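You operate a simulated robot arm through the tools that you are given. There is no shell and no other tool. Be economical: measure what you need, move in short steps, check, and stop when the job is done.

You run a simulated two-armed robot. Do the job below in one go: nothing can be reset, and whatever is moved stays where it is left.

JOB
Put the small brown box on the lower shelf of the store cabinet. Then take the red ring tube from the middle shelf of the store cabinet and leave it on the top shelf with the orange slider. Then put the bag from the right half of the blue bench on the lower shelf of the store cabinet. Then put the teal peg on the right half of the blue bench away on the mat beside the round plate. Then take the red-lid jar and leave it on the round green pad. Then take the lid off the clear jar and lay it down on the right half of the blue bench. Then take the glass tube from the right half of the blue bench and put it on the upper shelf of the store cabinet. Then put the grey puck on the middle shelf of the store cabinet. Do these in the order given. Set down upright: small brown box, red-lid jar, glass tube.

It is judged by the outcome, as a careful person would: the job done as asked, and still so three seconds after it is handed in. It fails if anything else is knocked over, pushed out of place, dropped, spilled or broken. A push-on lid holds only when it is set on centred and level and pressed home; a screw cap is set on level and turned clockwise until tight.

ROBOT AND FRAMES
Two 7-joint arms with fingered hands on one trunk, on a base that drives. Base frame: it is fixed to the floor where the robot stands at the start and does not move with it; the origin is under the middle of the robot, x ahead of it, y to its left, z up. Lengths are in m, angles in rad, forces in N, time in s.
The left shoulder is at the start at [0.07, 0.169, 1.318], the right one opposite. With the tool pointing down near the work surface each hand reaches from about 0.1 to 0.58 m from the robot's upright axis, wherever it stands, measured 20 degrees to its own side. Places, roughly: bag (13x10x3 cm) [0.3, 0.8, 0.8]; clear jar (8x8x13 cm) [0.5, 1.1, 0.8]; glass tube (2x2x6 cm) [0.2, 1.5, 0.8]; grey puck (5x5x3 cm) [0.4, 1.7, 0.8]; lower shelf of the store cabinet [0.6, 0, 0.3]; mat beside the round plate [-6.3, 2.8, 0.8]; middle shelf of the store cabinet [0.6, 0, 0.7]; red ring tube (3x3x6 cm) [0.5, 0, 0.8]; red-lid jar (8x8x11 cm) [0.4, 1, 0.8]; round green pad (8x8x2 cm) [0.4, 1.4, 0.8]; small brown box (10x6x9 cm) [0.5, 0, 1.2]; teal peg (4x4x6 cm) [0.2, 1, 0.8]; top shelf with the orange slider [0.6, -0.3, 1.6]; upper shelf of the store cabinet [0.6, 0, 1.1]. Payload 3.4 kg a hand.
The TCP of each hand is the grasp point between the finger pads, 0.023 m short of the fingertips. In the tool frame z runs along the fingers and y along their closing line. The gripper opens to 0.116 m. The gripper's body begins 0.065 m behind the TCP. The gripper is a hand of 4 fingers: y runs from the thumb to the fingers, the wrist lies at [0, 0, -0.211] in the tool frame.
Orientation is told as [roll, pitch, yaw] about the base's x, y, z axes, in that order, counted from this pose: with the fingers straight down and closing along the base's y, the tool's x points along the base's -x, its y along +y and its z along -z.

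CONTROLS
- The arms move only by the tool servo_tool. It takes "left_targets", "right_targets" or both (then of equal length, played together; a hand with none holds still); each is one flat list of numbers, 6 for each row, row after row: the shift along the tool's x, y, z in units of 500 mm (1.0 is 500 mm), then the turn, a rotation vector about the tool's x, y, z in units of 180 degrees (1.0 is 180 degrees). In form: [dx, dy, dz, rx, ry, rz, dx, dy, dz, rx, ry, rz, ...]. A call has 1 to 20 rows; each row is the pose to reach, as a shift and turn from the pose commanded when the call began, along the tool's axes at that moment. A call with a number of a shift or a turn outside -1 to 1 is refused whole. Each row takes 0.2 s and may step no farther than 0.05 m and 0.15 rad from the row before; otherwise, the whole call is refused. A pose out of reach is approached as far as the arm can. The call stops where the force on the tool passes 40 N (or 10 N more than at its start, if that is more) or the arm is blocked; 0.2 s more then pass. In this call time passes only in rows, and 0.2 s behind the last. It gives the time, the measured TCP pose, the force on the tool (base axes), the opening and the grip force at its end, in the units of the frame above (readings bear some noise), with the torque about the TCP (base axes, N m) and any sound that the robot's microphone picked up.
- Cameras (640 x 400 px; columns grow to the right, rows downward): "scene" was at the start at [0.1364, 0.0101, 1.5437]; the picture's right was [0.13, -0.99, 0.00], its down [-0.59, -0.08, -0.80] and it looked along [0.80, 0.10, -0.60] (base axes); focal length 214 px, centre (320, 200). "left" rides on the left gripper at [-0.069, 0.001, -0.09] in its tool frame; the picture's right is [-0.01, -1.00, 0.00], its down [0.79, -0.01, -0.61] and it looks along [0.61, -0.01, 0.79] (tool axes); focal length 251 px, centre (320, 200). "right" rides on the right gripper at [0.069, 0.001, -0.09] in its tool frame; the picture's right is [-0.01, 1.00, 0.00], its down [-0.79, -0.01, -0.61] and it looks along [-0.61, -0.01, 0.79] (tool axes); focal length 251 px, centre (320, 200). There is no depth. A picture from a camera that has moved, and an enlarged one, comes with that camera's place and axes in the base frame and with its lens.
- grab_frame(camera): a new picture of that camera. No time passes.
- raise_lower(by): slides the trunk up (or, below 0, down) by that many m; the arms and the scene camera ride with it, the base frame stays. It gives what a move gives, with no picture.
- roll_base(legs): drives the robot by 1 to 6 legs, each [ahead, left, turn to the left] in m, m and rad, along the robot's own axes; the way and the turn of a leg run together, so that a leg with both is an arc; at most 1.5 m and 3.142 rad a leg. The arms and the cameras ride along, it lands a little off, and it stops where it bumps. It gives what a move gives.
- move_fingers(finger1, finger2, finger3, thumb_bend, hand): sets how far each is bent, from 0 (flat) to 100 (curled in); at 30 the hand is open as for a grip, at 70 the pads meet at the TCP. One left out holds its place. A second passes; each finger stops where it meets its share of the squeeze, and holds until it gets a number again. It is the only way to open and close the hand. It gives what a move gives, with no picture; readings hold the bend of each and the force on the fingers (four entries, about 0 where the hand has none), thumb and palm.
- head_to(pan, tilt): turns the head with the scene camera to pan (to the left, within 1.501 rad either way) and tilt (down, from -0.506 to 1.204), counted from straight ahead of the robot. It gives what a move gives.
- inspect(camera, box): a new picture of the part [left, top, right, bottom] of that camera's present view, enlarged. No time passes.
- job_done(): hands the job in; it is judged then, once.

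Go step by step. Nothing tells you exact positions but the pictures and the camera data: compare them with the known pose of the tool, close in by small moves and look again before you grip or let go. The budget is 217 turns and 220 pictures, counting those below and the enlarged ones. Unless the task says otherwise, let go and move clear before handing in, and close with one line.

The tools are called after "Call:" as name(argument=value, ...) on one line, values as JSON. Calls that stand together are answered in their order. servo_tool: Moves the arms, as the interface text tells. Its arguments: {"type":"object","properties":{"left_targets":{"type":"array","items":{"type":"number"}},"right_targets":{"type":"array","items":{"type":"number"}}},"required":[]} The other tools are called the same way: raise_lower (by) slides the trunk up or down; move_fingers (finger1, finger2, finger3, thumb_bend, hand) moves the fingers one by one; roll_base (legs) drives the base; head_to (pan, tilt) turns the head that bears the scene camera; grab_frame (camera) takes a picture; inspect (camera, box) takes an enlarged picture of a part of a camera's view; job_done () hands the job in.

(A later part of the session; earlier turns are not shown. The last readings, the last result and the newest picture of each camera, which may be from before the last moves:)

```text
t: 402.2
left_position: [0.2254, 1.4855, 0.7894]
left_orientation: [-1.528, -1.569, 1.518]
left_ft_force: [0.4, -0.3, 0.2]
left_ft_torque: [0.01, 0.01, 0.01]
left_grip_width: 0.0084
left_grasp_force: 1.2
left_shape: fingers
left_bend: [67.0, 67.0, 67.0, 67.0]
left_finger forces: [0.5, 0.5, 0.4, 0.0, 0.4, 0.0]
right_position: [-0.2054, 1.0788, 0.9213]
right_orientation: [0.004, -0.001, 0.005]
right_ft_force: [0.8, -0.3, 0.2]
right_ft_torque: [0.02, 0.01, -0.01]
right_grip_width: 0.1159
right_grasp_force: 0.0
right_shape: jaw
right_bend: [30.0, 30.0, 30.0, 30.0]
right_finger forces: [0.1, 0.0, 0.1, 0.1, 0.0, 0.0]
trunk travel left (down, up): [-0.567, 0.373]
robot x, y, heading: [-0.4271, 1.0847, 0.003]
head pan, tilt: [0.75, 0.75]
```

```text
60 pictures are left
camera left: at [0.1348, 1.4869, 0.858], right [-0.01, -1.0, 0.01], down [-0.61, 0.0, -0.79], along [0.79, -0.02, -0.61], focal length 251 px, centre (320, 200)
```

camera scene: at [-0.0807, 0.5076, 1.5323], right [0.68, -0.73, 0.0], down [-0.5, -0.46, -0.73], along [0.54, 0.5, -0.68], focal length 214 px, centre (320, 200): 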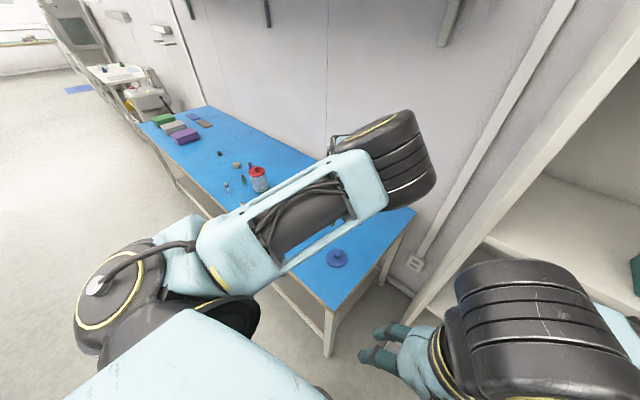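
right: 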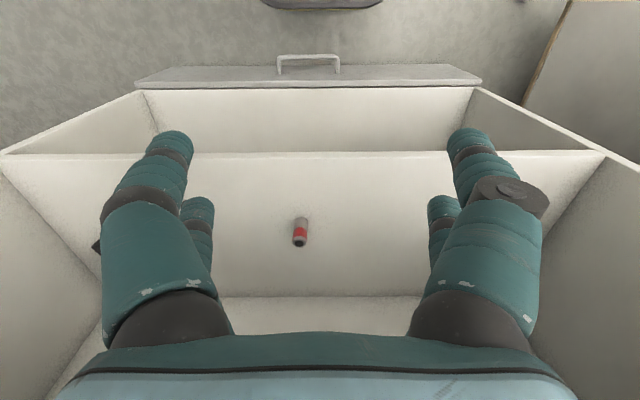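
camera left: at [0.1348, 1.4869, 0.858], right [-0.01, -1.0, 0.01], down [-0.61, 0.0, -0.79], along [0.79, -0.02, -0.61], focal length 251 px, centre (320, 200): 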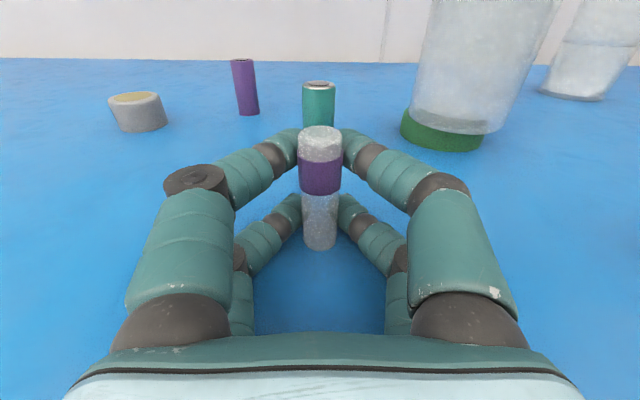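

Light contact on all four; I squeeze slightly more, then lift and check.

Call:
move_fingers(hand="left", finger1=71, finger2=71, finger3=71, thumb_bend=71)

Call:
raise_lower(by=0.06)

Call:
grab_frame(camera="left")

```text
t: 403.2
left_position: [0.2255, 1.4842, 0.7903]
left_orientation: [-1.544, -1.567, 1.537]
left_ft_force: [-0.2, -0.3, -0.4]
left_ft_torque: [0.02, -0.01, 0.0]
left_grip_width: 0.0029
left_grasp_force: 3.8
left_shape: fingers
left_bend: [70.0, 70.0, 70.0, 70.0]
left_finger forces: [1.6, 1.9, 2.0, 0.1, 1.5, 0.0]
right_position: [-0.2056, 1.0792, 0.9215]
right_orientation: [0.004, -0.001, 0.004]
right_ft_force: [0.0, -0.5, -0.4]
right_ft_torque: [-0.01, 0.03, 0.02]
right_grip_width: 0.116
right_grasp_force: 0.1
right_shape: jaw
right_bend: [30.0, 30.0, 30.0, 30.0]
right_finger forces: [0.0, 0.0, 0.1, 0.0, 0.0, 0.1]
trunk travel left (down, up): [-0.567, 0.373]
robot x, y, heading: [-0.4329, 1.0854, 0.002]
head pan, tilt: [0.75, 0.75]
```

```text
t: 404.2
left_position: [0.2248, 1.4862, 0.85]
left_orientation: [-1.47, -1.567, 1.461]
left_ft_force: [-0.3, -0.4, 0.0]
left_ft_torque: [0.01, 0.01, 0.0]
left_grip_width: 0.0029
left_grasp_force: 3.9
left_shape: fingers
left_bend: [70.0, 70.0, 70.0, 70.0]
left_finger forces: [1.5, 2.0, 2.0, 0.1, 1.5, 0.1]
right_position: [-0.2063, 1.0787, 0.9828]
right_orientation: [0.004, -0.001, 0.005]
right_ft_force: [0.1, 0.5, -0.4]
right_ft_torque: [0.02, -0.03, 0.0]
right_grip_width: 0.116
right_grasp_force: 0.1
right_shape: jaw
right_bend: [30.0, 30.0, 30.0, 30.0]
right_finger forces: [0.0, 0.0, 0.1, 0.0, 0.0, 0.0]
trunk travel left (down, up): [-0.627, 0.313]
robot x, y, heading: [-0.4308, 1.0847, -0.0]
head pan, tilt: [0.75, 0.75]
```

```text
59 pictures are left
camera left: at [0.1349, 1.487, 0.9178], right [-0.01, -1.0, 0.01], down [-0.61, 0.0, -0.79], along [0.79, -0.02, -0.61], focal length 251 px, centre (320, 200)
```

left: 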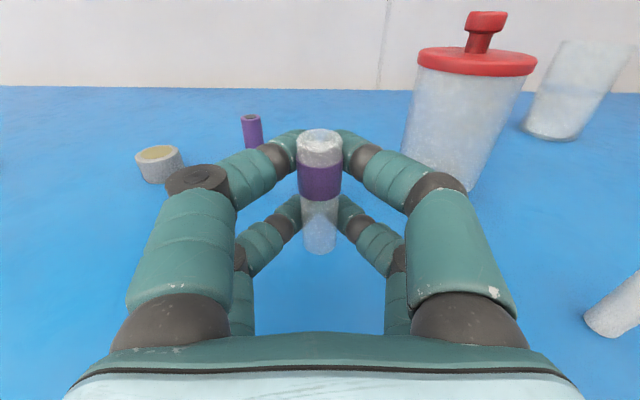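

Held upright. I back off, raise the trunk fully, and drive right to the cabinet in front of the upper shelf.

Call:
roll_base(legs=[[-0.4, 0, 0]])

Call:
raise_lower(by=0.313)

Call:
roll_base(legs=[[0, -0.8, 0], [0, -0.71, 0]])

Call:
servo_tool(left_targets=[-0.03, 0, 0, 0, 0, 0, -0.06, 0, 0, 0, 0, 0, -0.09, 0, 0, 0, 0, 0, -0.12, 0, 0, 0, 0, 0])

Call:
grab_frame(camera="left")

```text
t: 406.7
left_position: [-0.1659, 1.4829, 0.85]
left_orientation: [-1.556, -1.568, 1.539]
left_ft_force: [0.7, 0.0, 0.6]
left_ft_torque: [0.0, -0.01, 0.03]
left_grip_width: 0.0031
left_grasp_force: 3.7
left_shape: fingers
left_bend: [70.0, 70.0, 70.0, 70.0]
left_finger forces: [1.5, 1.9, 1.9, 0.0, 1.5, 0.0]
right_position: [-0.601, 1.0786, 0.9811]
right_orientation: [0.003, 0.0, -0.002]
right_ft_force: [-0.3, 0.2, -0.3]
right_ft_torque: [-0.01, 0.0, 0.0]
right_grip_width: 0.1158
right_grasp_force: 0.1
right_shape: jaw
right_bend: [30.0, 30.0, 30.0, 30.0]
right_finger forces: [0.1, 0.0, 0.0, 0.0, 0.0, 0.0]
trunk travel left (down, up): [-0.627, 0.313]
robot x, y, heading: [-0.8245, 1.0863, 0.0]
head pan, tilt: [0.75, 0.75]
```

```text
t: 409.8
left_position: [-0.1668, 1.4831, 1.1635]
left_orientation: [-1.515, -1.568, 1.5]
left_ft_force: [-0.9, 0.8, -0.6]
left_ft_torque: [-0.01, 0.0, 0.01]
left_grip_width: 0.003
left_grasp_force: 3.1
left_shape: fingers
left_bend: [70.0, 70.0, 70.0, 70.0]
left_finger forces: [1.5, 1.8, 1.9, 0.1, 1.6, 0.1]
right_position: [-0.6007, 1.0785, 1.2943]
right_orientation: [0.003, 0.001, 0.001]
right_ft_force: [0.5, -0.1, -1.0]
right_ft_torque: [0.03, 0.03, 0.03]
right_grip_width: 0.1159
right_grasp_force: 0.1
right_shape: jaw
right_bend: [30.0, 30.0, 30.0, 30.0]
right_finger forces: [0.0, 0.1, 0.0, 0.0, 0.1, 0.1]
trunk travel left (down, up): [-0.94, 0.0]
robot x, y, heading: [-0.8266, 1.0837, -0.007]
head pan, tilt: [0.75, 0.75]
```

```text
t: 417.7
left_position: [-0.169, -0.0455, 1.162]
left_orientation: [-1.537, -1.566, 1.535]
left_ft_force: [-0.1, -0.4, -0.6]
left_ft_torque: [0.02, -0.03, 0.0]
left_grip_width: 0.0026
left_grasp_force: 3.5
left_shape: fingers
left_bend: [70.0, 70.0, 70.0, 70.0]
left_finger forces: [1.4, 1.8, 1.9, 0.0, 1.4, 0.1]
right_position: [-0.5973, -0.4546, 1.2962]
right_orientation: [0.0, 0.001, 0.013]
right_ft_force: [-0.4, 0.4, 0.4]
right_ft_torque: [-0.05, -0.02, 0.04]
right_grip_width: 0.1158
right_grasp_force: 0.0
right_shape: jaw
right_bend: [30.0, 30.0, 30.0, 30.0]
right_finger forces: [0.0, 0.0, 0.0, 0.0, 0.0, 0.0]
trunk travel left (down, up): [-0.94, 0.0]
robot x, y, heading: [-0.8253, -0.4522, 0.004]
head pan, tilt: [0.75, 0.75]
```

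```text
t: 418.7
left_position: [-0.1696, -0.0433, 1.2259]
left_orientation: [-2.421, -1.568, 2.423]
left_ft_force: [-0.2, -0.1, -0.1]
left_ft_torque: [0.01, 0.04, -0.02]
left_grip_width: 0.0029
left_grasp_force: 3.5
left_shape: fingers
left_bend: [70.0, 70.0, 70.0, 70.0]
left_finger forces: [1.3, 1.7, 1.8, 0.1, 1.4, 0.0]
right_position: [-0.5982, -0.4552, 1.2951]
right_orientation: [0.004, -0.001, 0.011]
right_ft_force: [0.4, 0.2, 0.5]
right_ft_torque: [-0.02, 0.02, -0.02]
right_grip_width: 0.1162
right_grasp_force: 0.1
right_shape: jaw
right_bend: [30.0, 30.0, 30.0, 30.0]
right_finger forces: [0.0, 0.1, 0.0, 0.1, 0.0, 0.1]
trunk travel left (down, up): [-0.94, 0.0]
robot x, y, heading: [-0.8182, -0.4519, 0.012]
head pan, tilt: [0.75, 0.75]
```

```text
58 pictures are left
camera left: at [-0.2611, -0.0426, 1.2932], right [0.0, -1.0, 0.01], down [-0.6, -0.01, -0.8], along [0.8, -0.01, -0.6], focal length 251 px, centre (320, 200)
```

left: 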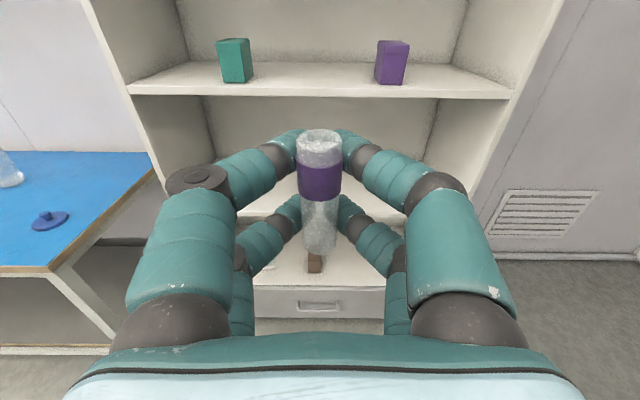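

Aligned between the teal and purple boxes. I drive in with the tube well above the shelf and check before the final bit.

Call:
roll_base(legs=[[0.45, 0.012, -0.01]])

Call:
grab_frame(camera="left")

```text
t: 421.4
left_position: [0.2848, -0.0374, 1.2246]
left_orientation: [-2.719, -1.569, 2.71]
left_ft_force: [-0.5, 0.7, -0.6]
left_ft_torque: [-0.03, -0.02, -0.01]
left_grip_width: 0.0027
left_grasp_force: 3.7
left_shape: fingers
left_bend: [70.0, 70.0, 70.0, 70.0]
left_finger forces: [1.3, 1.7, 1.9, 0.0, 1.4, 0.0]
right_position: [-0.1453, -0.4443, 1.2959]
right_orientation: [0.003, -0.001, 0.003]
right_ft_force: [0.0, 0.2, -0.9]
right_ft_torque: [-0.01, -0.03, 0.03]
right_grip_width: 0.1158
right_grasp_force: 0.1
right_shape: jaw
right_bend: [30.0, 30.0, 30.0, 30.0]
right_finger forces: [0.1, 0.0, 0.0, 0.1, 0.1, 0.1]
trunk travel left (down, up): [-0.94, 0.0]
robot x, y, heading: [-0.3672, -0.4369, -0.003]
head pan, tilt: [0.75, 0.75]
```

```text
57 pictures are left
camera left: at [0.1949, -0.0352, 1.2927], right [-0.01, -1.0, 0.01], down [-0.61, 0.0, -0.8], along [0.8, -0.01, -0.61], focal length 251 px, centre (320, 200)
```

left: 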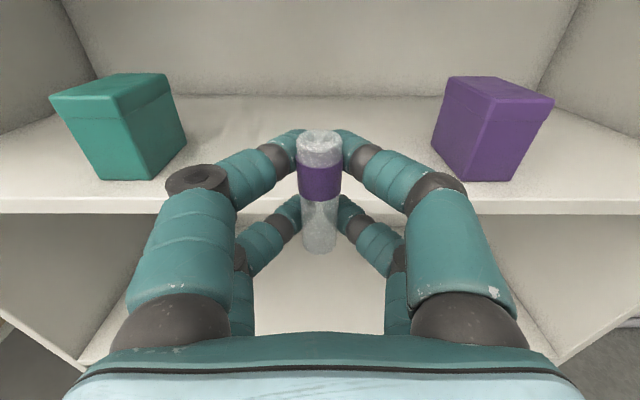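

Call:
roll_base(legs=[[0.18, 0.004, 0]])

Call:
raise_lower(by=-0.03)

Call:
grab_frame(camera="left")

Call:
raise_lower(by=-0.004)

```text
t: 423.0
left_position: [0.4661, -0.0322, 1.2272]
left_orientation: [3.062, -1.566, -3.07]
left_ft_force: [0.3, 0.0, -0.5]
left_ft_torque: [-0.01, 0.0, 0.01]
left_grip_width: 0.003
left_grasp_force: 3.2
left_shape: fingers
left_bend: [70.0, 70.0, 70.0, 70.0]
left_finger forces: [1.4, 1.9, 1.9, 0.0, 1.5, 0.1]
right_position: [0.0343, -0.4408, 1.2964]
right_orientation: [0.002, -0.001, 0.002]
right_ft_force: [-0.5, -0.2, -0.3]
right_ft_torque: [-0.04, -0.02, 0.0]
right_grip_width: 0.1158
right_grasp_force: 0.0
right_shape: jaw
right_bend: [30.0, 30.0, 30.0, 30.0]
right_finger forces: [0.0, 0.0, 0.0, 0.1, 0.1, 0.0]
trunk travel left (down, up): [-0.94, 0.0]
robot x, y, heading: [-0.1836, -0.4327, -0.002]
head pan, tilt: [0.75, 0.75]
```

```text
t: 423.7
left_position: [0.4706, -0.0301, 1.1954]
left_orientation: [1.912, -1.57, -1.92]
left_ft_force: [-0.1, 0.3, -0.1]
left_ft_torque: [-0.05, 0.04, 0.0]
left_grip_width: 0.0027
left_grasp_force: 3.1
left_shape: fingers
left_bend: [70.0, 70.0, 70.0, 70.0]
left_finger forces: [1.3, 1.8, 1.8, 0.1, 1.4, 0.0]
right_position: [0.0381, -0.4407, 1.266]
right_orientation: [0.003, 0.001, 0.001]
right_ft_force: [-0.3, 0.6, 0.3]
right_ft_torque: [-0.04, -0.02, 0.0]
right_grip_width: 0.1161
right_grasp_force: 0.0
right_shape: jaw
right_bend: [30.0, 30.0, 30.0, 30.0]
right_finger forces: [0.0, 0.0, 0.1, 0.0, 0.1, 0.0]
trunk travel left (down, up): [-0.91, 0.03]
robot x, y, heading: [-0.1858, -0.4293, -0.003]
head pan, tilt: [0.75, 0.75]
```

```text
56 pictures are left
camera left: at [0.3791, -0.0301, 1.2622], right [-0.01, -1.0, 0.01], down [-0.61, 0.0, -0.8], along [0.8, -0.01, -0.61], focal length 251 px, centre (320, 200)
```

left: 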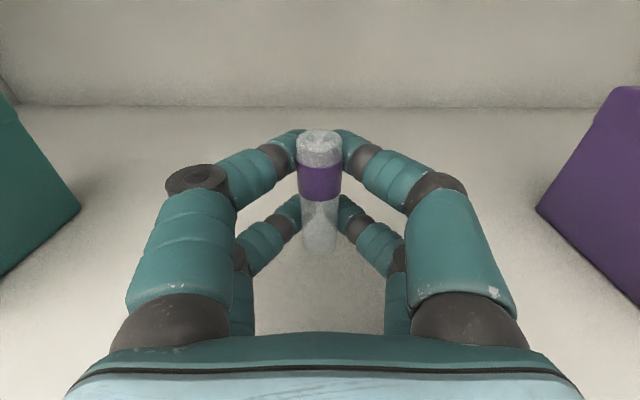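

```text
t: 424.2
left_position: [0.4704, -0.0315, 1.191]
left_orientation: [2.017, -1.571, -2.022]
left_ft_force: [-0.5, 0.1, -0.5]
left_ft_torque: [0.0, -0.02, -0.03]
left_grip_width: 0.0026
left_grasp_force: 3.1
left_shape: fingers
left_bend: [70.0, 70.0, 70.0, 70.0]
left_finger forces: [1.4, 1.8, 1.9, 0.1, 1.3, 0.0]
right_position: [0.038, -0.4403, 1.2616]
right_orientation: [0.003, 0.0, 0.001]
right_ft_force: [-1.0, 0.7, 0.0]
right_ft_torque: [0.0, -0.02, 0.0]
right_grip_width: 0.1157
right_grasp_force: 0.0
right_shape: jaw
right_bend: [30.0, 30.0, 30.0, 30.0]
right_finger forces: [0.1, 0.0, 0.0, 0.0, 0.0, 0.0]
trunk travel left (down, up): [-0.906, 0.034]
robot x, y, heading: [-0.1845, -0.4297, -0.003]
head pan, tilt: [0.75, 0.75]
```

Call:
raise_lower(by=-0.003)

Call:
raise_lower(by=-0.003)

Call:
grab_frame(camera="left")

```text
t: 424.8
left_position: [0.4692, -0.0323, 1.1869]
left_orientation: [1.934, -1.57, -1.942]
left_ft_force: [0.7, -0.4, 0.1]
left_ft_torque: [0.02, -0.02, -0.01]
left_grip_width: 0.0028
left_grasp_force: 3.1
left_shape: fingers
left_bend: [70.0, 70.0, 70.0, 70.0]
left_finger forces: [1.5, 1.8, 1.7, 0.0, 1.4, 0.1]
right_position: [0.0391, -0.439, 1.2571]
right_orientation: [0.003, 0.001, 0.001]
right_ft_force: [-0.2, -0.2, 0.3]
right_ft_torque: [0.01, 0.0, 0.03]
right_grip_width: 0.1157
right_grasp_force: 0.1
right_shape: jaw
right_bend: [30.0, 30.0, 30.0, 30.0]
right_finger forces: [0.1, 0.0, 0.0, 0.0, 0.0, 0.0]
trunk travel left (down, up): [-0.903, 0.037]
robot x, y, heading: [-0.1861, -0.4365, -0.001]
head pan, tilt: [0.75, 0.75]
```

```text
t: 425.3
left_position: [0.4692, -0.0307, 1.1844]
left_orientation: [1.904, -1.571, -1.911]
left_ft_force: [0.2, -1.5, -0.7]
left_ft_torque: [0.02, -0.02, -0.01]
left_grip_width: 0.003
left_grasp_force: 3.1
left_shape: fingers
left_bend: [70.0, 70.0, 70.0, 70.0]
left_finger forces: [1.4, 1.9, 1.8, 0.0, 1.4, 0.0]
right_position: [0.0387, -0.4405, 1.2546]
right_orientation: [0.002, 0.0, 0.002]
right_ft_force: [0.1, -0.4, -1.1]
right_ft_torque: [0.01, -0.01, -0.04]
right_grip_width: 0.1157
right_grasp_force: 0.1
right_shape: jaw
right_bend: [30.0, 30.0, 30.0, 30.0]
right_finger forces: [0.0, 0.0, 0.1, 0.0, 0.0, 0.0]
trunk travel left (down, up): [-0.9, 0.04]
robot x, y, heading: [-0.1853, -0.4342, -0.001]
head pan, tilt: [0.75, 0.75]
```

```text
55 pictures are left
camera left: at [0.3792, -0.0304, 1.252], right [-0.01, -1.0, 0.01], down [-0.61, 0.0, -0.8], along [0.79, -0.01, -0.61], focal length 251 px, centre (320, 200)
```

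left: 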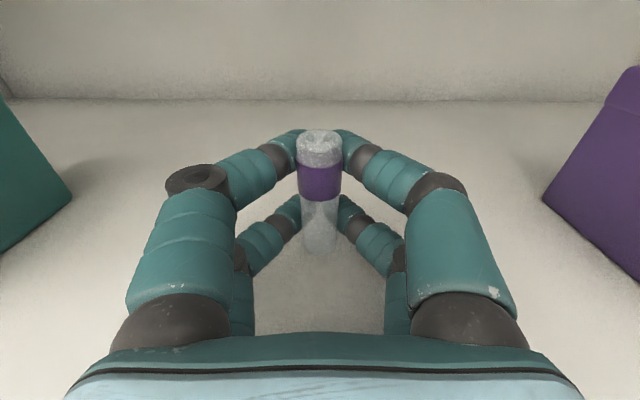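

Call:
raise_lower(by=-0.003)

Call:
raise_lower(by=-0.003)

Call:
raise_lower(by=-0.003)

```text
t: 425.8
left_position: [0.4704, -0.0312, 1.1805]
left_orientation: [1.86, -1.571, -1.866]
left_ft_force: [0.2, -1.1, -0.2]
left_ft_torque: [0.0, -0.02, -0.01]
left_grip_width: 0.0029
left_grasp_force: 3.4
left_shape: fingers
left_bend: [70.0, 70.0, 70.0, 70.0]
left_finger forces: [1.4, 1.8, 1.8, 0.1, 1.4, 0.1]
right_position: [0.0382, -0.4401, 1.252]
right_orientation: [0.003, 0.002, 0.003]
right_ft_force: [0.4, -0.6, 0.2]
right_ft_torque: [-0.03, 0.0, 0.02]
right_grip_width: 0.116
right_grasp_force: 0.1
right_shape: jaw
right_bend: [30.0, 30.0, 30.0, 30.0]
right_finger forces: [0.0, 0.0, 0.0, 0.1, 0.1, 0.1]
trunk travel left (down, up): [-0.897, 0.043]
robot x, y, heading: [-0.1867, -0.4321, 0.001]
head pan, tilt: [0.75, 0.75]
```

```text
t: 426.3
left_position: [0.4696, -0.0305, 1.1781]
left_orientation: [1.842, -1.572, -1.85]
left_ft_force: [-0.1, 0.2, -0.7]
left_ft_torque: [0.0, -0.01, 0.02]
left_grip_width: 0.0028
left_grasp_force: 3.4
left_shape: fingers
left_bend: [70.0, 70.0, 70.0, 70.0]
left_finger forces: [1.4, 1.8, 1.8, 0.0, 1.4, 0.0]
right_position: [0.0383, -0.4403, 1.2501]
right_orientation: [0.005, 0.0, 0.002]
right_ft_force: [0.3, -0.7, 1.3]
right_ft_torque: [-0.01, -0.02, -0.01]
right_grip_width: 0.1161
right_grasp_force: 0.0
right_shape: jaw
right_bend: [30.0, 30.0, 30.0, 30.0]
right_finger forces: [0.1, 0.1, 0.1, 0.1, 0.0, 0.1]
trunk travel left (down, up): [-0.894, 0.046]
robot x, y, heading: [-0.1824, -0.4327, -0.007]
head pan, tilt: [0.75, 0.75]
```

```text
t: 426.8
left_position: [0.4698, -0.0318, 1.1748]
left_orientation: [1.811, -1.571, -1.819]
left_ft_force: [0.7, 0.0, 0.3]
left_ft_torque: [-0.02, 0.02, -0.01]
left_grip_width: 0.0029
left_grasp_force: 3.1
left_shape: fingers
left_bend: [70.0, 70.0, 70.0, 70.0]
left_finger forces: [1.4, 1.8, 1.9, 0.0, 1.4, 0.0]
right_position: [0.0382, -0.4412, 1.247]
right_orientation: [0.003, 0.0, 0.003]
right_ft_force: [1.0, -0.6, -0.3]
right_ft_torque: [0.0, -0.01, -0.02]
right_grip_width: 0.116
right_grasp_force: 0.0
right_shape: jaw
right_bend: [30.0, 30.0, 30.0, 30.0]
right_finger forces: [0.0, 0.0, 0.1, 0.1, 0.0, 0.0]
trunk travel left (down, up): [-0.891, 0.049]
robot x, y, heading: [-0.1837, -0.4319, 0.0]
head pan, tilt: [0.75, 0.75]
```

Call:
grab_frame(camera="left")

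Call:
head_to(pan=0.5, tilt=0.7)

Call:
inspect(camera="scene", box=[220, 80, 420, 205])

```text
54 pictures are left
camera left: at [0.3792, -0.0304, 1.243], right [-0.01, -1.0, 0.01], down [-0.61, 0.0, -0.79], along [0.79, -0.01, -0.61], focal length 251 px, centre (320, 200)
```

left: 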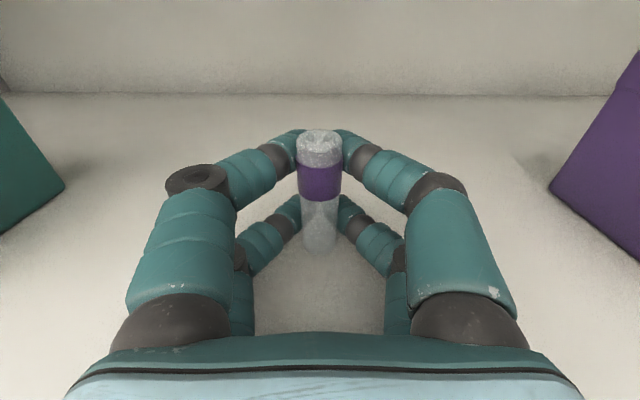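

```text
t: 427.6
left_position: [0.4701, -0.0316, 1.175]
left_orientation: [2.1, -1.57, -2.106]
left_ft_force: [0.0, -0.5, -1.0]
left_ft_torque: [0.01, 0.0, -0.01]
left_grip_width: 0.0027
left_grasp_force: 3.4
left_shape: fingers
left_bend: [70.0, 70.0, 70.0, 70.0]
left_finger forces: [1.5, 1.7, 1.8, 0.0, 1.4, 0.0]
right_position: [0.0377, -0.4409, 1.246]
right_orientation: [0.002, 0.0, 0.0]
right_ft_force: [0.5, 0.2, -0.6]
right_ft_torque: [-0.01, -0.01, -0.01]
right_grip_width: 0.1161
right_grasp_force: 0.1
right_shape: jaw
right_bend: [30.0, 30.0, 30.0, 30.0]
right_finger forces: [0.0, 0.0, 0.0, 0.0, 0.0, 0.1]
trunk travel left (down, up): [-0.891, 0.049]
robot x, y, heading: [-0.1883, -0.4358, -0.001]
head pan, tilt: [0.499, 0.7]
```

```text
3.20 times, centred on (320, 142) of scene
camera zoom: at [-0.0606, -0.3938, 1.6046], right [0.48, -0.88, 0.0], down [-0.57, -0.31, -0.76], along [0.67, 0.37, -0.64], focal length 686 px, centre (320, 384)
```

zoom: 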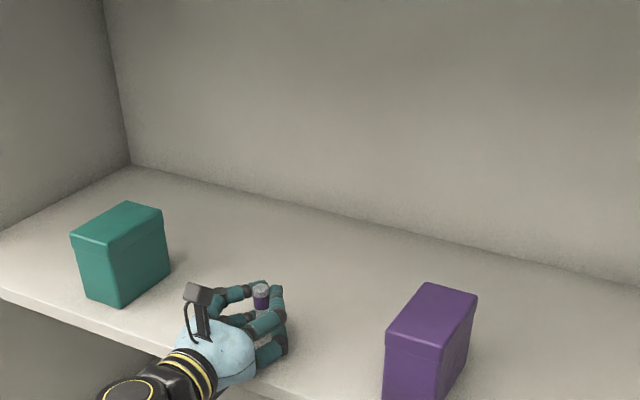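

Not touching yet. I continue in small steps.

Call:
raise_lower(by=-0.004)

Call:
raise_lower(by=-0.003)

Call:
raise_lower(by=-0.003)

Call:
grab_frame(camera="left")

```text
t: 428.1
left_position: [0.4695, -0.0318, 1.172]
left_orientation: [1.829, -1.572, -1.836]
left_ft_force: [0.8, -0.3, 0.3]
left_ft_torque: [0.02, 0.01, 0.01]
left_grip_width: 0.0028
left_grasp_force: 3.1
left_shape: fingers
left_bend: [70.0, 70.0, 70.0, 70.0]
left_finger forces: [1.4, 1.8, 1.8, 0.1, 1.4, 0.0]
right_position: [0.0393, -0.4412, 1.2425]
right_orientation: [0.003, 0.0, 0.001]
right_ft_force: [0.1, 0.0, 0.3]
right_ft_torque: [0.03, -0.01, -0.01]
right_grip_width: 0.1159
right_grasp_force: 0.1
right_shape: jaw
right_bend: [30.0, 30.0, 30.0, 30.0]
right_finger forces: [0.0, 0.1, 0.0, 0.1, 0.0, 0.0]
trunk travel left (down, up): [-0.887, 0.053]
robot x, y, heading: [-0.1886, -0.4313, 0.001]
head pan, tilt: [0.499, 0.7]
```

```text
t: 428.7
left_position: [0.4703, -0.03, 1.1682]
left_orientation: [2.499, -1.571, -2.507]
left_ft_force: [1.5, 0.8, 4.6]
left_ft_torque: [0.06, -0.04, -0.01]
left_grip_width: 0.0026
left_grasp_force: 3.6
left_shape: fingers
left_bend: [70.0, 70.0, 70.0, 70.0]
left_finger forces: [1.9, 1.9, 1.6, 0.0, 1.6, 0.0]
right_position: [0.0379, -0.4404, 1.2392]
right_orientation: [0.004, -0.002, 0.002]
right_ft_force: [0.3, -0.4, -0.3]
right_ft_torque: [-0.01, 0.03, 0.0]
right_grip_width: 0.1156
right_grasp_force: 0.1
right_shape: jaw
right_bend: [30.0, 30.0, 30.0, 30.0]
right_finger forces: [0.1, 0.1, 0.0, 0.1, 0.0, 0.0]
trunk travel left (down, up): [-0.884, 0.056]
robot x, y, heading: [-0.1827, -0.4337, -0.003]
head pan, tilt: [0.499, 0.7]
```

```text
t: 429.2
left_position: [0.4691, -0.0313, 1.1661]
left_orientation: [2.619, -1.567, -2.624]
left_ft_force: [2.2, 0.9, 10.5]
left_ft_torque: [-0.03, 0.31, -0.05]
left_grip_width: 0.0021
left_grasp_force: 5.9
left_shape: fingers
left_bend: [70.0, 70.0, 70.0, 70.0]
left_finger forces: [1.2, 4.7, 5.4, 0.0, 1.2, 0.0]
right_position: [0.038, -0.441, 1.2359]
right_orientation: [0.004, -0.001, 0.002]
right_ft_force: [0.3, 0.2, -0.7]
right_ft_torque: [0.02, 0.01, -0.03]
right_grip_width: 0.116
right_grasp_force: 0.1
right_shape: jaw
right_bend: [30.0, 30.0, 30.0, 30.0]
right_finger forces: [0.0, 0.0, 0.0, 0.0, 0.1, 0.0]
trunk travel left (down, up): [-0.881, 0.059]
robot x, y, heading: [-0.1841, -0.434, -0.006]
head pan, tilt: [0.499, 0.7]
```

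```text
52 pictures are left
camera left: at [0.3782, -0.0311, 1.2346], right [-0.01, -1.0, 0.01], down [-0.6, 0.0, -0.8], along [0.8, -0.01, -0.6], focal length 251 px, centre (320, 200)
```

left: 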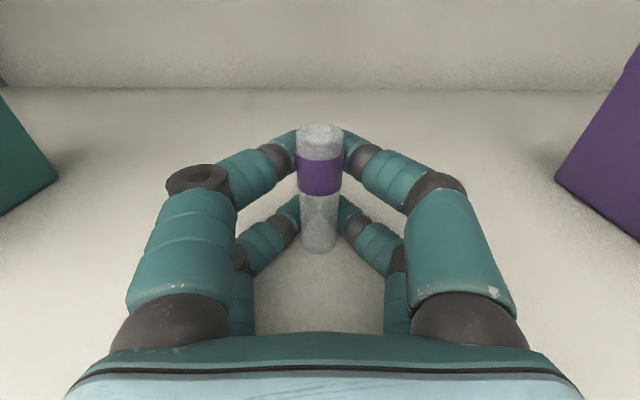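

It stands on the shelf. I relieve and open in two stages.

Call:
raise_lower(by=0.004)

Call:
move_fingers(hand="left", finger1=60, finger2=60, finger3=60, thumb_bend=60)

Call:
grab_frame(camera="left")

```text
t: 429.7
left_position: [0.4694, -0.031, 1.1701]
left_orientation: [0.031, -1.569, -0.037]
left_ft_force: [0.2, -0.7, -0.5]
left_ft_torque: [0.04, 0.0, 0.01]
left_grip_width: 0.0018
left_grasp_force: 2.2
left_shape: fingers
left_bend: [70.0, 70.0, 70.0, 70.0]
left_finger forces: [1.1, 1.2, 1.2, 0.0, 1.1, 0.0]
right_position: [0.0388, -0.4407, 1.2399]
right_orientation: [0.004, 0.001, 0.002]
right_ft_force: [0.6, 0.0, 0.3]
right_ft_torque: [0.03, 0.03, 0.01]
right_grip_width: 0.116
right_grasp_force: 0.0
right_shape: jaw
right_bend: [30.0, 30.0, 30.0, 30.0]
right_finger forces: [0.0, 0.0, 0.0, 0.0, 0.0, 0.0]
trunk travel left (down, up): [-0.885, 0.055]
robot x, y, heading: [-0.1869, -0.4349, 0.004]
head pan, tilt: [0.499, 0.7]
```

```text
t: 430.7
left_position: [0.4699, -0.0315, 1.1689]
left_orientation: [1.931, -1.571, -1.939]
left_ft_force: [-0.1, 0.2, 0.2]
left_ft_torque: [0.0, -0.01, -0.01]
left_grip_width: 0.0282
left_grasp_force: 0.0
left_shape: fingers
left_bend: [60.0, 60.0, 60.0, 60.0]
left_finger forces: [0.0, 0.0, 0.0, 0.0, 0.1, 0.0]
right_position: [0.0379, -0.4412, 1.2403]
right_orientation: [0.004, 0.0, 0.002]
right_ft_force: [0.7, -0.4, -0.4]
right_ft_torque: [0.0, 0.0, -0.01]
right_grip_width: 0.116
right_grasp_force: 0.0
right_shape: jaw
right_bend: [30.0, 30.0, 30.0, 30.0]
right_finger forces: [0.0, 0.0, 0.0, 0.1, 0.0, 0.0]
trunk travel left (down, up): [-0.885, 0.055]
robot x, y, heading: [-0.1864, -0.4322, -0.0]
head pan, tilt: [0.499, 0.7]
```

```text
51 pictures are left
camera left: at [0.379, -0.0305, 1.2371], right [-0.01, -1.0, 0.01], down [-0.61, 0.0, -0.8], along [0.8, -0.01, -0.61], focal length 251 px, centre (320, 200)
```

left: 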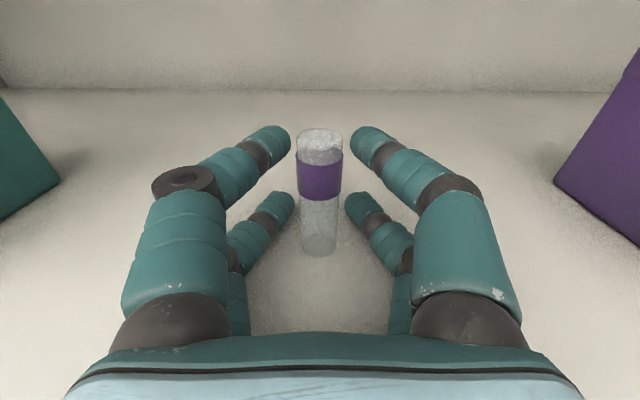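

The glass tube stands upright. I open wider and withdraw straight back.

Call:
move_fingers(hand="left", finger1=36, finger2=36, finger3=36, thumb_bend=36)

Call:
servo_tool(left_targets=[0, 0, -0.05, 0, 0, 0, 0, 0, -0.1, 0, 0, 0, 0, 0, -0.15, 0, 0, 0])

Call:
roll_base(legs=[[-0.45, 0, 0]])

Call:
grab_frame(camera="left")

```text
t: 431.7
left_position: [0.4692, -0.0312, 1.17]
left_orientation: [2.205, -1.572, -2.21]
left_ft_force: [-0.6, -0.1, 0.3]
left_ft_torque: [-0.04, 0.02, -0.04]
left_grip_width: 0.0991
left_grasp_force: 0.0
left_shape: fingers
left_bend: [36.0, 36.0, 36.0, 36.0]
left_finger forces: [0.1, 0.1, 0.0, 0.0, 0.0, 0.0]
right_position: [0.0381, -0.4422, 1.2402]
right_orientation: [0.003, 0.0, 0.0]
right_ft_force: [-0.5, -0.9, 0.5]
right_ft_torque: [0.0, -0.02, 0.03]
right_grip_width: 0.116
right_grasp_force: 0.1
right_shape: jaw
right_bend: [30.0, 30.0, 30.0, 30.0]
right_finger forces: [0.0, 0.1, 0.1, 0.0, 0.0, 0.0]
trunk travel left (down, up): [-0.885, 0.055]
robot x, y, heading: [-0.1869, -0.4356, -0.002]
head pan, tilt: [0.499, 0.7]
```

```text
t: 432.7
left_position: [0.3902, 0.0101, 1.1994]
left_orientation: [1.915, -1.482, -1.877]
left_ft_force: [-0.5, 0.3, 0.2]
left_ft_torque: [-0.01, 0.0, 0.02]
left_grip_width: 0.0993
left_grasp_force: 0.2
left_shape: fingers
left_bend: [36.0, 36.0, 36.0, 36.0]
left_finger forces: [0.0, 0.1, 0.0, 0.1, 0.1, 0.0]
right_position: [0.0387, -0.44, 1.24]
right_orientation: [0.005, 0.001, 0.003]
right_ft_force: [0.2, 0.0, 0.5]
right_ft_torque: [0.01, -0.01, 0.04]
right_grip_width: 0.1156
right_grasp_force: 0.1
right_shape: jaw
right_bend: [30.0, 30.0, 30.0, 30.0]
right_finger forces: [0.1, 0.0, 0.1, 0.0, 0.1, 0.0]
trunk travel left (down, up): [-0.885, 0.055]
robot x, y, heading: [-0.1861, -0.4335, -0.001]
head pan, tilt: [0.499, 0.7]
stopped in row 3 (left hand): the arm was blocked; the commanded pose is now the measured one
```

```text
t: 435.4
left_position: [-0.0469, 0.0049, 1.1976]
left_orientation: [1.883, -1.484, -1.854]
left_ft_force: [-0.3, 0.5, -0.8]
left_ft_torque: [-0.01, 0.01, -0.05]
left_grip_width: 0.0991
left_grasp_force: 0.0
left_shape: fingers
left_bend: [36.0, 36.0, 36.0, 36.0]
left_finger forces: [0.0, 0.0, 0.0, 0.0, 0.0, 0.1]
right_position: [-0.4044, -0.4402, 1.2403]
right_orientation: [0.004, 0.001, -0.007]
right_ft_force: [0.0, -0.3, 0.3]
right_ft_torque: [0.03, 0.02, 0.04]
right_grip_width: 0.116
right_grasp_force: 0.0
right_shape: jaw
right_bend: [30.0, 30.0, 30.0, 30.0]
right_finger forces: [0.0, 0.1, 0.0, 0.1, 0.0, 0.0]
trunk travel left (down, up): [-0.885, 0.055]
robot x, y, heading: [-0.6282, -0.4299, -0.015]
head pan, tilt: [0.499, 0.7]
```

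```text
50 pictures are left
camera left: at [-0.1397, -0.0027, 1.2624], right [0.03, -1.0, -0.07], down [-0.59, 0.04, -0.81], along [0.81, 0.07, -0.58], focal length 251 px, centre (320, 200)
```

left: 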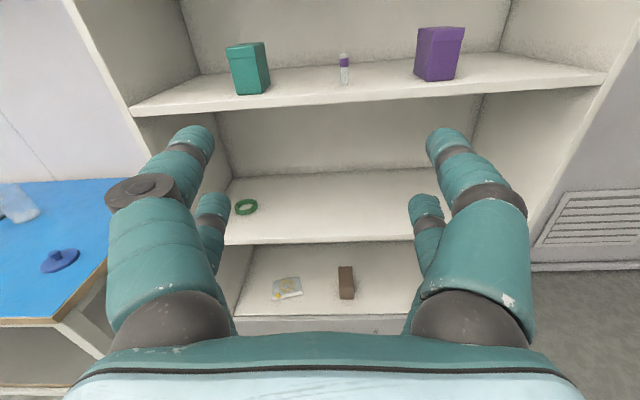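

The glass tube stands on the upper shelf and everything else in the cabinet is fine. Last is the grey puck near (0.385, 1.667): I set the hand to a 45° pitch and drive left to it.

Call:
roll_base(legs=[[-0.15, 0.2, 0.015], [0, 0.75, 0], [0, 0.7, 0]])

Call:
servo_tool(left_targets=[0, 0, 0, 0.0047, 0.043, -0.0024, 0, 0, 0, 0.0093, 0.0857, -0.0049, 0, 0, 0, 0.014, 0.1285, -0.0073, 0, 0, 0, 0.0187, 0.1713, -0.0097, 0, 0, 0, 0.0233, 0.2142, -0.0122, 0, 0, 0, 0.028, 0.257, -0.0146])

Call:
raise_lower(by=-0.2)

Call:
grab_frame(camera="left")

Call:
grab_frame(camera="scene")

```text
t: 444.3
left_position: [-0.1807, 1.6528, 1.1995]
left_orientation: [1.891, -1.481, -1.863]
left_ft_force: [0.8, 0.1, -0.7]
left_ft_torque: [-0.01, 0.0, 0.0]
left_grip_width: 0.0991
left_grasp_force: 0.1
left_shape: fingers
left_bend: [36.0, 36.0, 36.0, 36.0]
left_finger forces: [0.1, 0.0, 0.1, 0.0, 0.1, 0.0]
right_position: [-0.5393, 1.2068, 1.2408]
right_orientation: [0.004, -0.002, -0.007]
right_ft_force: [0.3, -0.1, 0.5]
right_ft_torque: [0.03, 0.0, 0.0]
right_grip_width: 0.1158
right_grasp_force: 0.0
right_shape: jaw
right_bend: [30.0, 30.0, 30.0, 30.0]
right_finger forces: [0.0, 0.0, 0.1, 0.0, 0.0, 0.1]
trunk travel left (down, up): [-0.885, 0.055]
robot x, y, heading: [-0.76, 1.2181, -0.014]
head pan, tilt: [0.499, 0.7]
```

```text
t: 445.7
left_position: [-0.1812, 1.6535, 1.1989]
left_orientation: [0.014, -0.785, -0.042]
left_ft_force: [0.9, -0.2, -0.8]
left_ft_torque: [0.0, 0.03, -0.02]
left_grip_width: 0.0991
left_grasp_force: 0.1
left_shape: fingers
left_bend: [36.0, 36.0, 36.0, 36.0]
left_finger forces: [0.1, 0.1, 0.0, 0.1, 0.1, 0.0]
right_position: [-0.5369, 1.2086, 1.2402]
right_orientation: [0.004, 0.0, -0.007]
right_ft_force: [-0.2, 0.1, -0.2]
right_ft_torque: [0.01, 0.01, 0.02]
right_grip_width: 0.1159
right_grasp_force: 0.1
right_shape: jaw
right_bend: [30.0, 30.0, 30.0, 30.0]
right_finger forces: [0.0, 0.0, 0.1, 0.0, 0.1, 0.0]
trunk travel left (down, up): [-0.885, 0.055]
robot x, y, heading: [-0.7624, 1.2155, -0.011]
head pan, tilt: [0.499, 0.7]
```

```text
t: 447.9
left_position: [-0.1819, 1.6538, 0.9983]
left_orientation: [0.016, -0.788, -0.044]
left_ft_force: [-0.1, 0.4, 0.0]
left_ft_torque: [0.0, -0.02, 0.01]
left_grip_width: 0.0994
left_grasp_force: 0.0
left_shape: fingers
left_bend: [36.0, 36.0, 36.0, 36.0]
left_finger forces: [0.0, 0.0, 0.1, 0.0, 0.0, 0.0]
right_position: [-0.5369, 1.2074, 1.0394]
right_orientation: [0.004, 0.001, -0.007]
right_ft_force: [0.6, -0.6, 0.8]
right_ft_torque: [0.01, 0.0, 0.01]
right_grip_width: 0.1157
right_grasp_force: 0.0
right_shape: jaw
right_bend: [30.0, 30.0, 30.0, 30.0]
right_finger forces: [0.0, 0.1, 0.0, 0.0, 0.0, 0.0]
trunk travel left (down, up): [-0.685, 0.255]
robot x, y, heading: [-0.7642, 1.2159, -0.011]
head pan, tilt: [0.499, 0.7]
```

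```text
49 pictures are left
camera left: at [-0.1977, 1.6534, 1.1095], right [-0.03, -1.0, 0.0], down [-0.99, 0.03, -0.14], along [0.14, 0.0, -0.99], focal length 251 px, centre (320, 200)
```

left: 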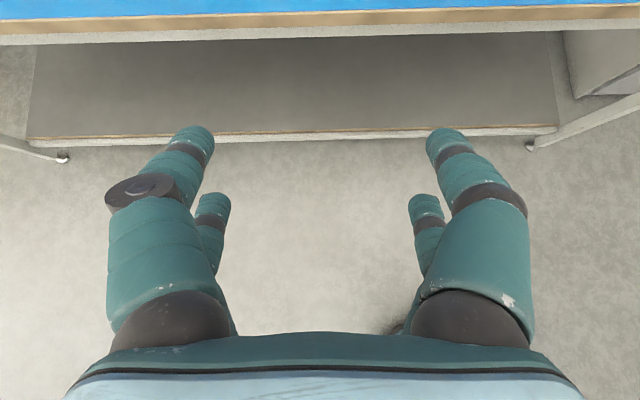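

```text
48 pictures are left
camera scene: at [-0.6363, 1.2553, 1.3986], right [0.47, -0.88, 0.0], down [-0.57, -0.3, -0.76], along [0.68, 0.36, -0.64], focal length 214 px, centre (320, 200)
```

scene: 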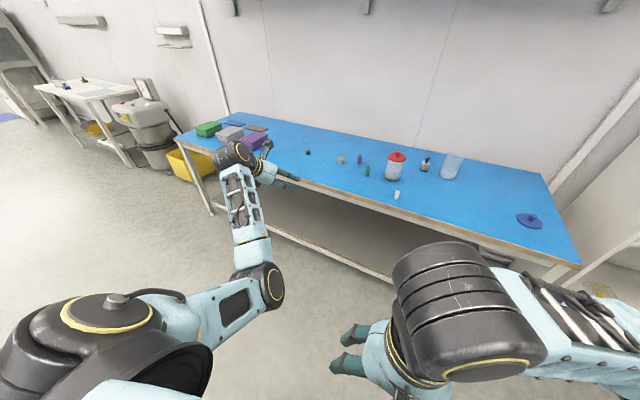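

Call:
roll_base(legs=[[0.42, 0.01, 0.011]])

Call:
grab_frame(camera="left")

```text
t: 450.4
left_position: [0.2341, 1.6632, 0.9979]
left_orientation: [0.017, -0.788, -0.04]
left_ft_force: [-0.2, -0.5, 0.4]
left_ft_torque: [-0.02, 0.01, -0.02]
left_grip_width: 0.0997
left_grasp_force: 0.1
left_shape: fingers
left_bend: [36.0, 36.0, 36.0, 36.0]
left_finger forces: [0.0, 0.1, 0.0, 0.0, 0.0, 0.1]
right_position: [-0.1201, 1.214, 1.0403]
right_orientation: [0.002, -0.002, -0.004]
right_ft_force: [0.8, -1.1, 0.2]
right_ft_torque: [-0.02, 0.01, 0.0]
right_grip_width: 0.116
right_grasp_force: 0.1
right_shape: jaw
right_bend: [30.0, 30.0, 30.0, 30.0]
right_finger forces: [0.1, 0.1, 0.0, 0.0, 0.1, 0.0]
trunk travel left (down, up): [-0.685, 0.255]
robot x, y, heading: [-0.3454, 1.2189, -0.012]
head pan, tilt: [0.499, 0.7]
```

```text
47 pictures are left
camera left: at [0.2181, 1.6614, 1.1096], right [-0.02, -1.0, 0.0], down [-0.99, 0.02, -0.14], along [0.14, 0.0, -0.99], focal length 251 px, centre (320, 200)
```

left: 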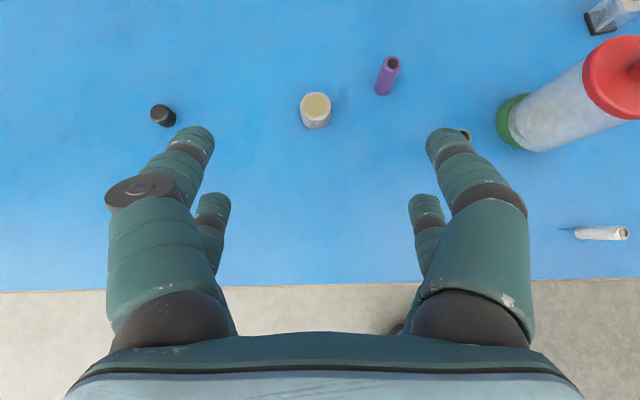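

The puck is at (0.386, 1.666). I steepen the hand to ~20° from vertical for a four-finger grip, narrow the fingers, and move over it.

Call:
servo_tool(left_targets=[0, 0, 0, 0, 0.046, 0, 0, 0, 0, 0, 0.092, 0, 0, 0, 0, 0, 0.137, 0])

Call:
move_fingers(hand="left", finger1=42, finger2=42, finger3=42, thumb_bend=42)

Call:
roll_base(legs=[[0.15, 0.003, 0.005]])

Call:
raise_lower(by=-0.13)

Call:
grab_frame(camera="left")

Call:
grab_frame(camera="scene")

```text
t: 451.2
left_position: [0.2358, 1.6613, 0.9991]
left_orientation: [0.014, -0.355, -0.033]
left_ft_force: [0.6, 0.1, 0.4]
left_ft_torque: [0.0, 0.01, 0.01]
left_grip_width: 0.0992
left_grasp_force: 0.0
left_shape: fingers
left_bend: [36.0, 36.0, 36.0, 36.0]
left_finger forces: [0.0, 0.1, 0.0, 0.1, 0.0, 0.0]
right_position: [-0.1192, 1.2134, 1.0412]
right_orientation: [0.004, -0.001, -0.006]
right_ft_force: [0.3, -0.4, 0.2]
right_ft_torque: [0.01, -0.03, -0.02]
right_grip_width: 0.1161
right_grasp_force: 0.0
right_shape: jaw
right_bend: [30.0, 30.0, 30.0, 30.0]
right_finger forces: [0.1, 0.0, 0.0, 0.1, 0.0, 0.0]
trunk travel left (down, up): [-0.685, 0.255]
robot x, y, heading: [-0.3382, 1.2219, -0.009]
head pan, tilt: [0.499, 0.7]
```

```text
t: 452.2
left_position: [0.2336, 1.6625, 0.998]
left_orientation: [0.012, -0.359, -0.033]
left_ft_force: [-0.2, -0.1, -0.3]
left_ft_torque: [0.01, 0.01, -0.02]
left_grip_width: 0.0827
left_grasp_force: 0.0
left_shape: fingers
left_bend: [42.0, 42.0, 42.0, 42.0]
left_finger forces: [0.0, 0.0, 0.0, 0.0, 0.0, 0.1]
right_position: [-0.1202, 1.2147, 1.0414]
right_orientation: [0.003, -0.001, -0.004]
right_ft_force: [-0.2, -0.1, -0.5]
right_ft_torque: [-0.02, 0.03, 0.0]
right_grip_width: 0.116
right_grasp_force: 0.1
right_shape: jaw
right_bend: [30.0, 30.0, 30.0, 30.0]
right_finger forces: [0.1, 0.0, 0.0, 0.1, 0.0, 0.1]
trunk travel left (down, up): [-0.685, 0.255]
robot x, y, heading: [-0.3428, 1.223, -0.005]
head pan, tilt: [0.499, 0.7]
```

```text
t: 453.6
left_position: [0.3787, 1.6678, 0.9994]
left_orientation: [0.012, -0.358, -0.025]
left_ft_force: [-0.1, 0.4, -0.2]
left_ft_torque: [0.02, 0.0, 0.04]
left_grip_width: 0.0827
left_grasp_force: 0.0
left_shape: fingers
left_bend: [42.0, 42.0, 42.0, 42.0]
left_finger forces: [0.1, 0.1, 0.0, 0.0, 0.0, 0.0]
right_position: [0.0267, 1.2179, 1.0408]
right_orientation: [0.005, -0.001, 0.003]
right_ft_force: [0.4, -0.3, 0.2]
right_ft_torque: [0.01, -0.01, 0.0]
right_grip_width: 0.116
right_grasp_force: 0.0
right_shape: jaw
right_bend: [30.0, 30.0, 30.0, 30.0]
right_finger forces: [0.0, 0.1, 0.1, 0.0, 0.0, 0.0]
trunk travel left (down, up): [-0.685, 0.255]
robot x, y, heading: [-0.1925, 1.2248, -0.005]
head pan, tilt: [0.499, 0.7]
```

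```text
t: 455.2
left_position: [0.3803, 1.6676, 0.8688]
left_orientation: [0.012, -0.357, -0.027]
left_ft_force: [-0.3, 0.2, 0.2]
left_ft_torque: [0.02, -0.02, 0.01]
left_grip_width: 0.083
left_grasp_force: 0.0
left_shape: fingers
left_bend: [42.0, 42.0, 42.0, 42.0]
left_finger forces: [0.1, 0.1, 0.0, 0.1, 0.0, 0.0]
right_position: [0.027, 1.2184, 0.9106]
right_orientation: [0.003, -0.002, 0.004]
right_ft_force: [0.3, -0.4, -0.3]
right_ft_torque: [0.02, 0.06, 0.0]
right_grip_width: 0.1161
right_grasp_force: 0.1
right_shape: jaw
right_bend: [30.0, 30.0, 30.0, 30.0]
right_finger forces: [0.0, 0.0, 0.0, 0.0, 0.1, 0.0]
trunk travel left (down, up): [-0.555, 0.385]
robot x, y, heading: [-0.198, 1.2267, -0.002]
head pan, tilt: [0.499, 0.7]
```

```text
46 pictures are left
camera left: at [0.4114, 1.6661, 0.9761], right [-0.01, -1.0, -0.01], down [-0.96, 0.01, 0.29], along [-0.29, 0.01, -0.96], focal length 251 px, centre (320, 200)
```

left: 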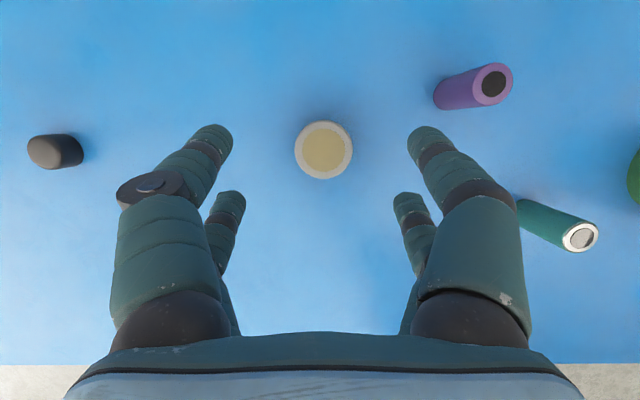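

```text
45 pictures are left
camera scene: at [-0.0712, 1.2649, 1.2686], right [0.48, -0.88, 0.0], down [-0.57, -0.31, -0.76], along [0.67, 0.37, -0.64], focal length 214 px, centre (320, 200)
```

scene: 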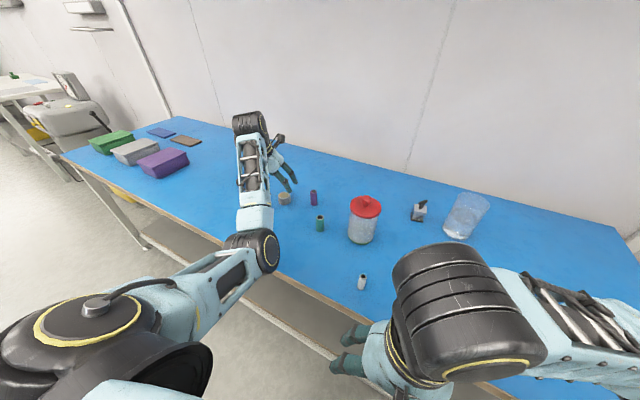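

Puck top centre is at about (0.393, 1.663). I nudge and lower around it.

Call:
roll_base(legs=[[0.011, -0.004, 0]])

Call:
raise_lower(by=-0.072)

Call:
grab_frame(camera="left")

```text
t: 455.9
left_position: [0.3894, 1.6636, 0.8686]
left_orientation: [0.011, -0.358, -0.026]
left_ft_force: [-0.1, -1.0, -0.8]
left_ft_torque: [-0.02, -0.03, -0.02]
left_grip_width: 0.0829
left_grasp_force: 0.1
left_shape: fingers
left_bend: [42.0, 42.0, 42.0, 42.0]
left_finger forces: [0.1, 0.0, 0.1, 0.0, 0.1, 0.0]
right_position: [0.0375, 1.2139, 0.9101]
right_orientation: [0.003, -0.001, 0.004]
right_ft_force: [-0.3, -0.3, 0.7]
right_ft_torque: [-0.01, -0.01, -0.01]
right_grip_width: 0.116
right_grasp_force: 0.0
right_shape: jaw
right_bend: [30.0, 30.0, 30.0, 30.0]
right_finger forces: [0.0, 0.0, 0.0, 0.0, 0.0, 0.0]
trunk travel left (down, up): [-0.555, 0.385]
robot x, y, heading: [-0.1838, 1.2215, -0.003]
head pan, tilt: [0.499, 0.7]
```

```text
t: 457.0
left_position: [0.39, 1.6635, 0.7953]
left_orientation: [0.011, -0.358, -0.026]
left_ft_force: [-0.8, -0.8, 0.5]
left_ft_torque: [-0.01, 0.01, -0.01]
left_grip_width: 0.0826
left_grasp_force: 0.0
left_shape: fingers
left_bend: [42.0, 42.0, 42.0, 42.0]
left_finger forces: [0.0, 0.0, 0.1, 0.0, 0.0, 0.1]
right_position: [0.0397, 1.2146, 0.8381]
right_orientation: [0.003, -0.002, 0.005]
right_ft_force: [0.9, 0.4, 0.1]
right_ft_torque: [0.01, -0.04, 0.03]
right_grip_width: 0.116
right_grasp_force: 0.1
right_shape: jaw
right_bend: [30.0, 30.0, 30.0, 30.0]
right_finger forces: [0.1, 0.0, 0.0, 0.1, 0.0, 0.0]
trunk travel left (down, up): [-0.483, 0.457]
robot x, y, heading: [-0.1839, 1.2202, -0.004]
head pan, tilt: [0.499, 0.7]
```

```text
44 pictures are left
camera left: at [0.4223, 1.6622, 0.9042], right [-0.01, -1.0, -0.01], down [-0.96, 0.01, 0.29], along [-0.29, 0.01, -0.96], focal length 251 px, centre (320, 200)
```

left: 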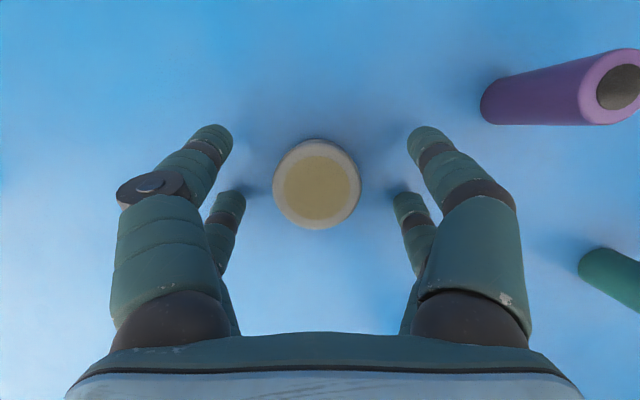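

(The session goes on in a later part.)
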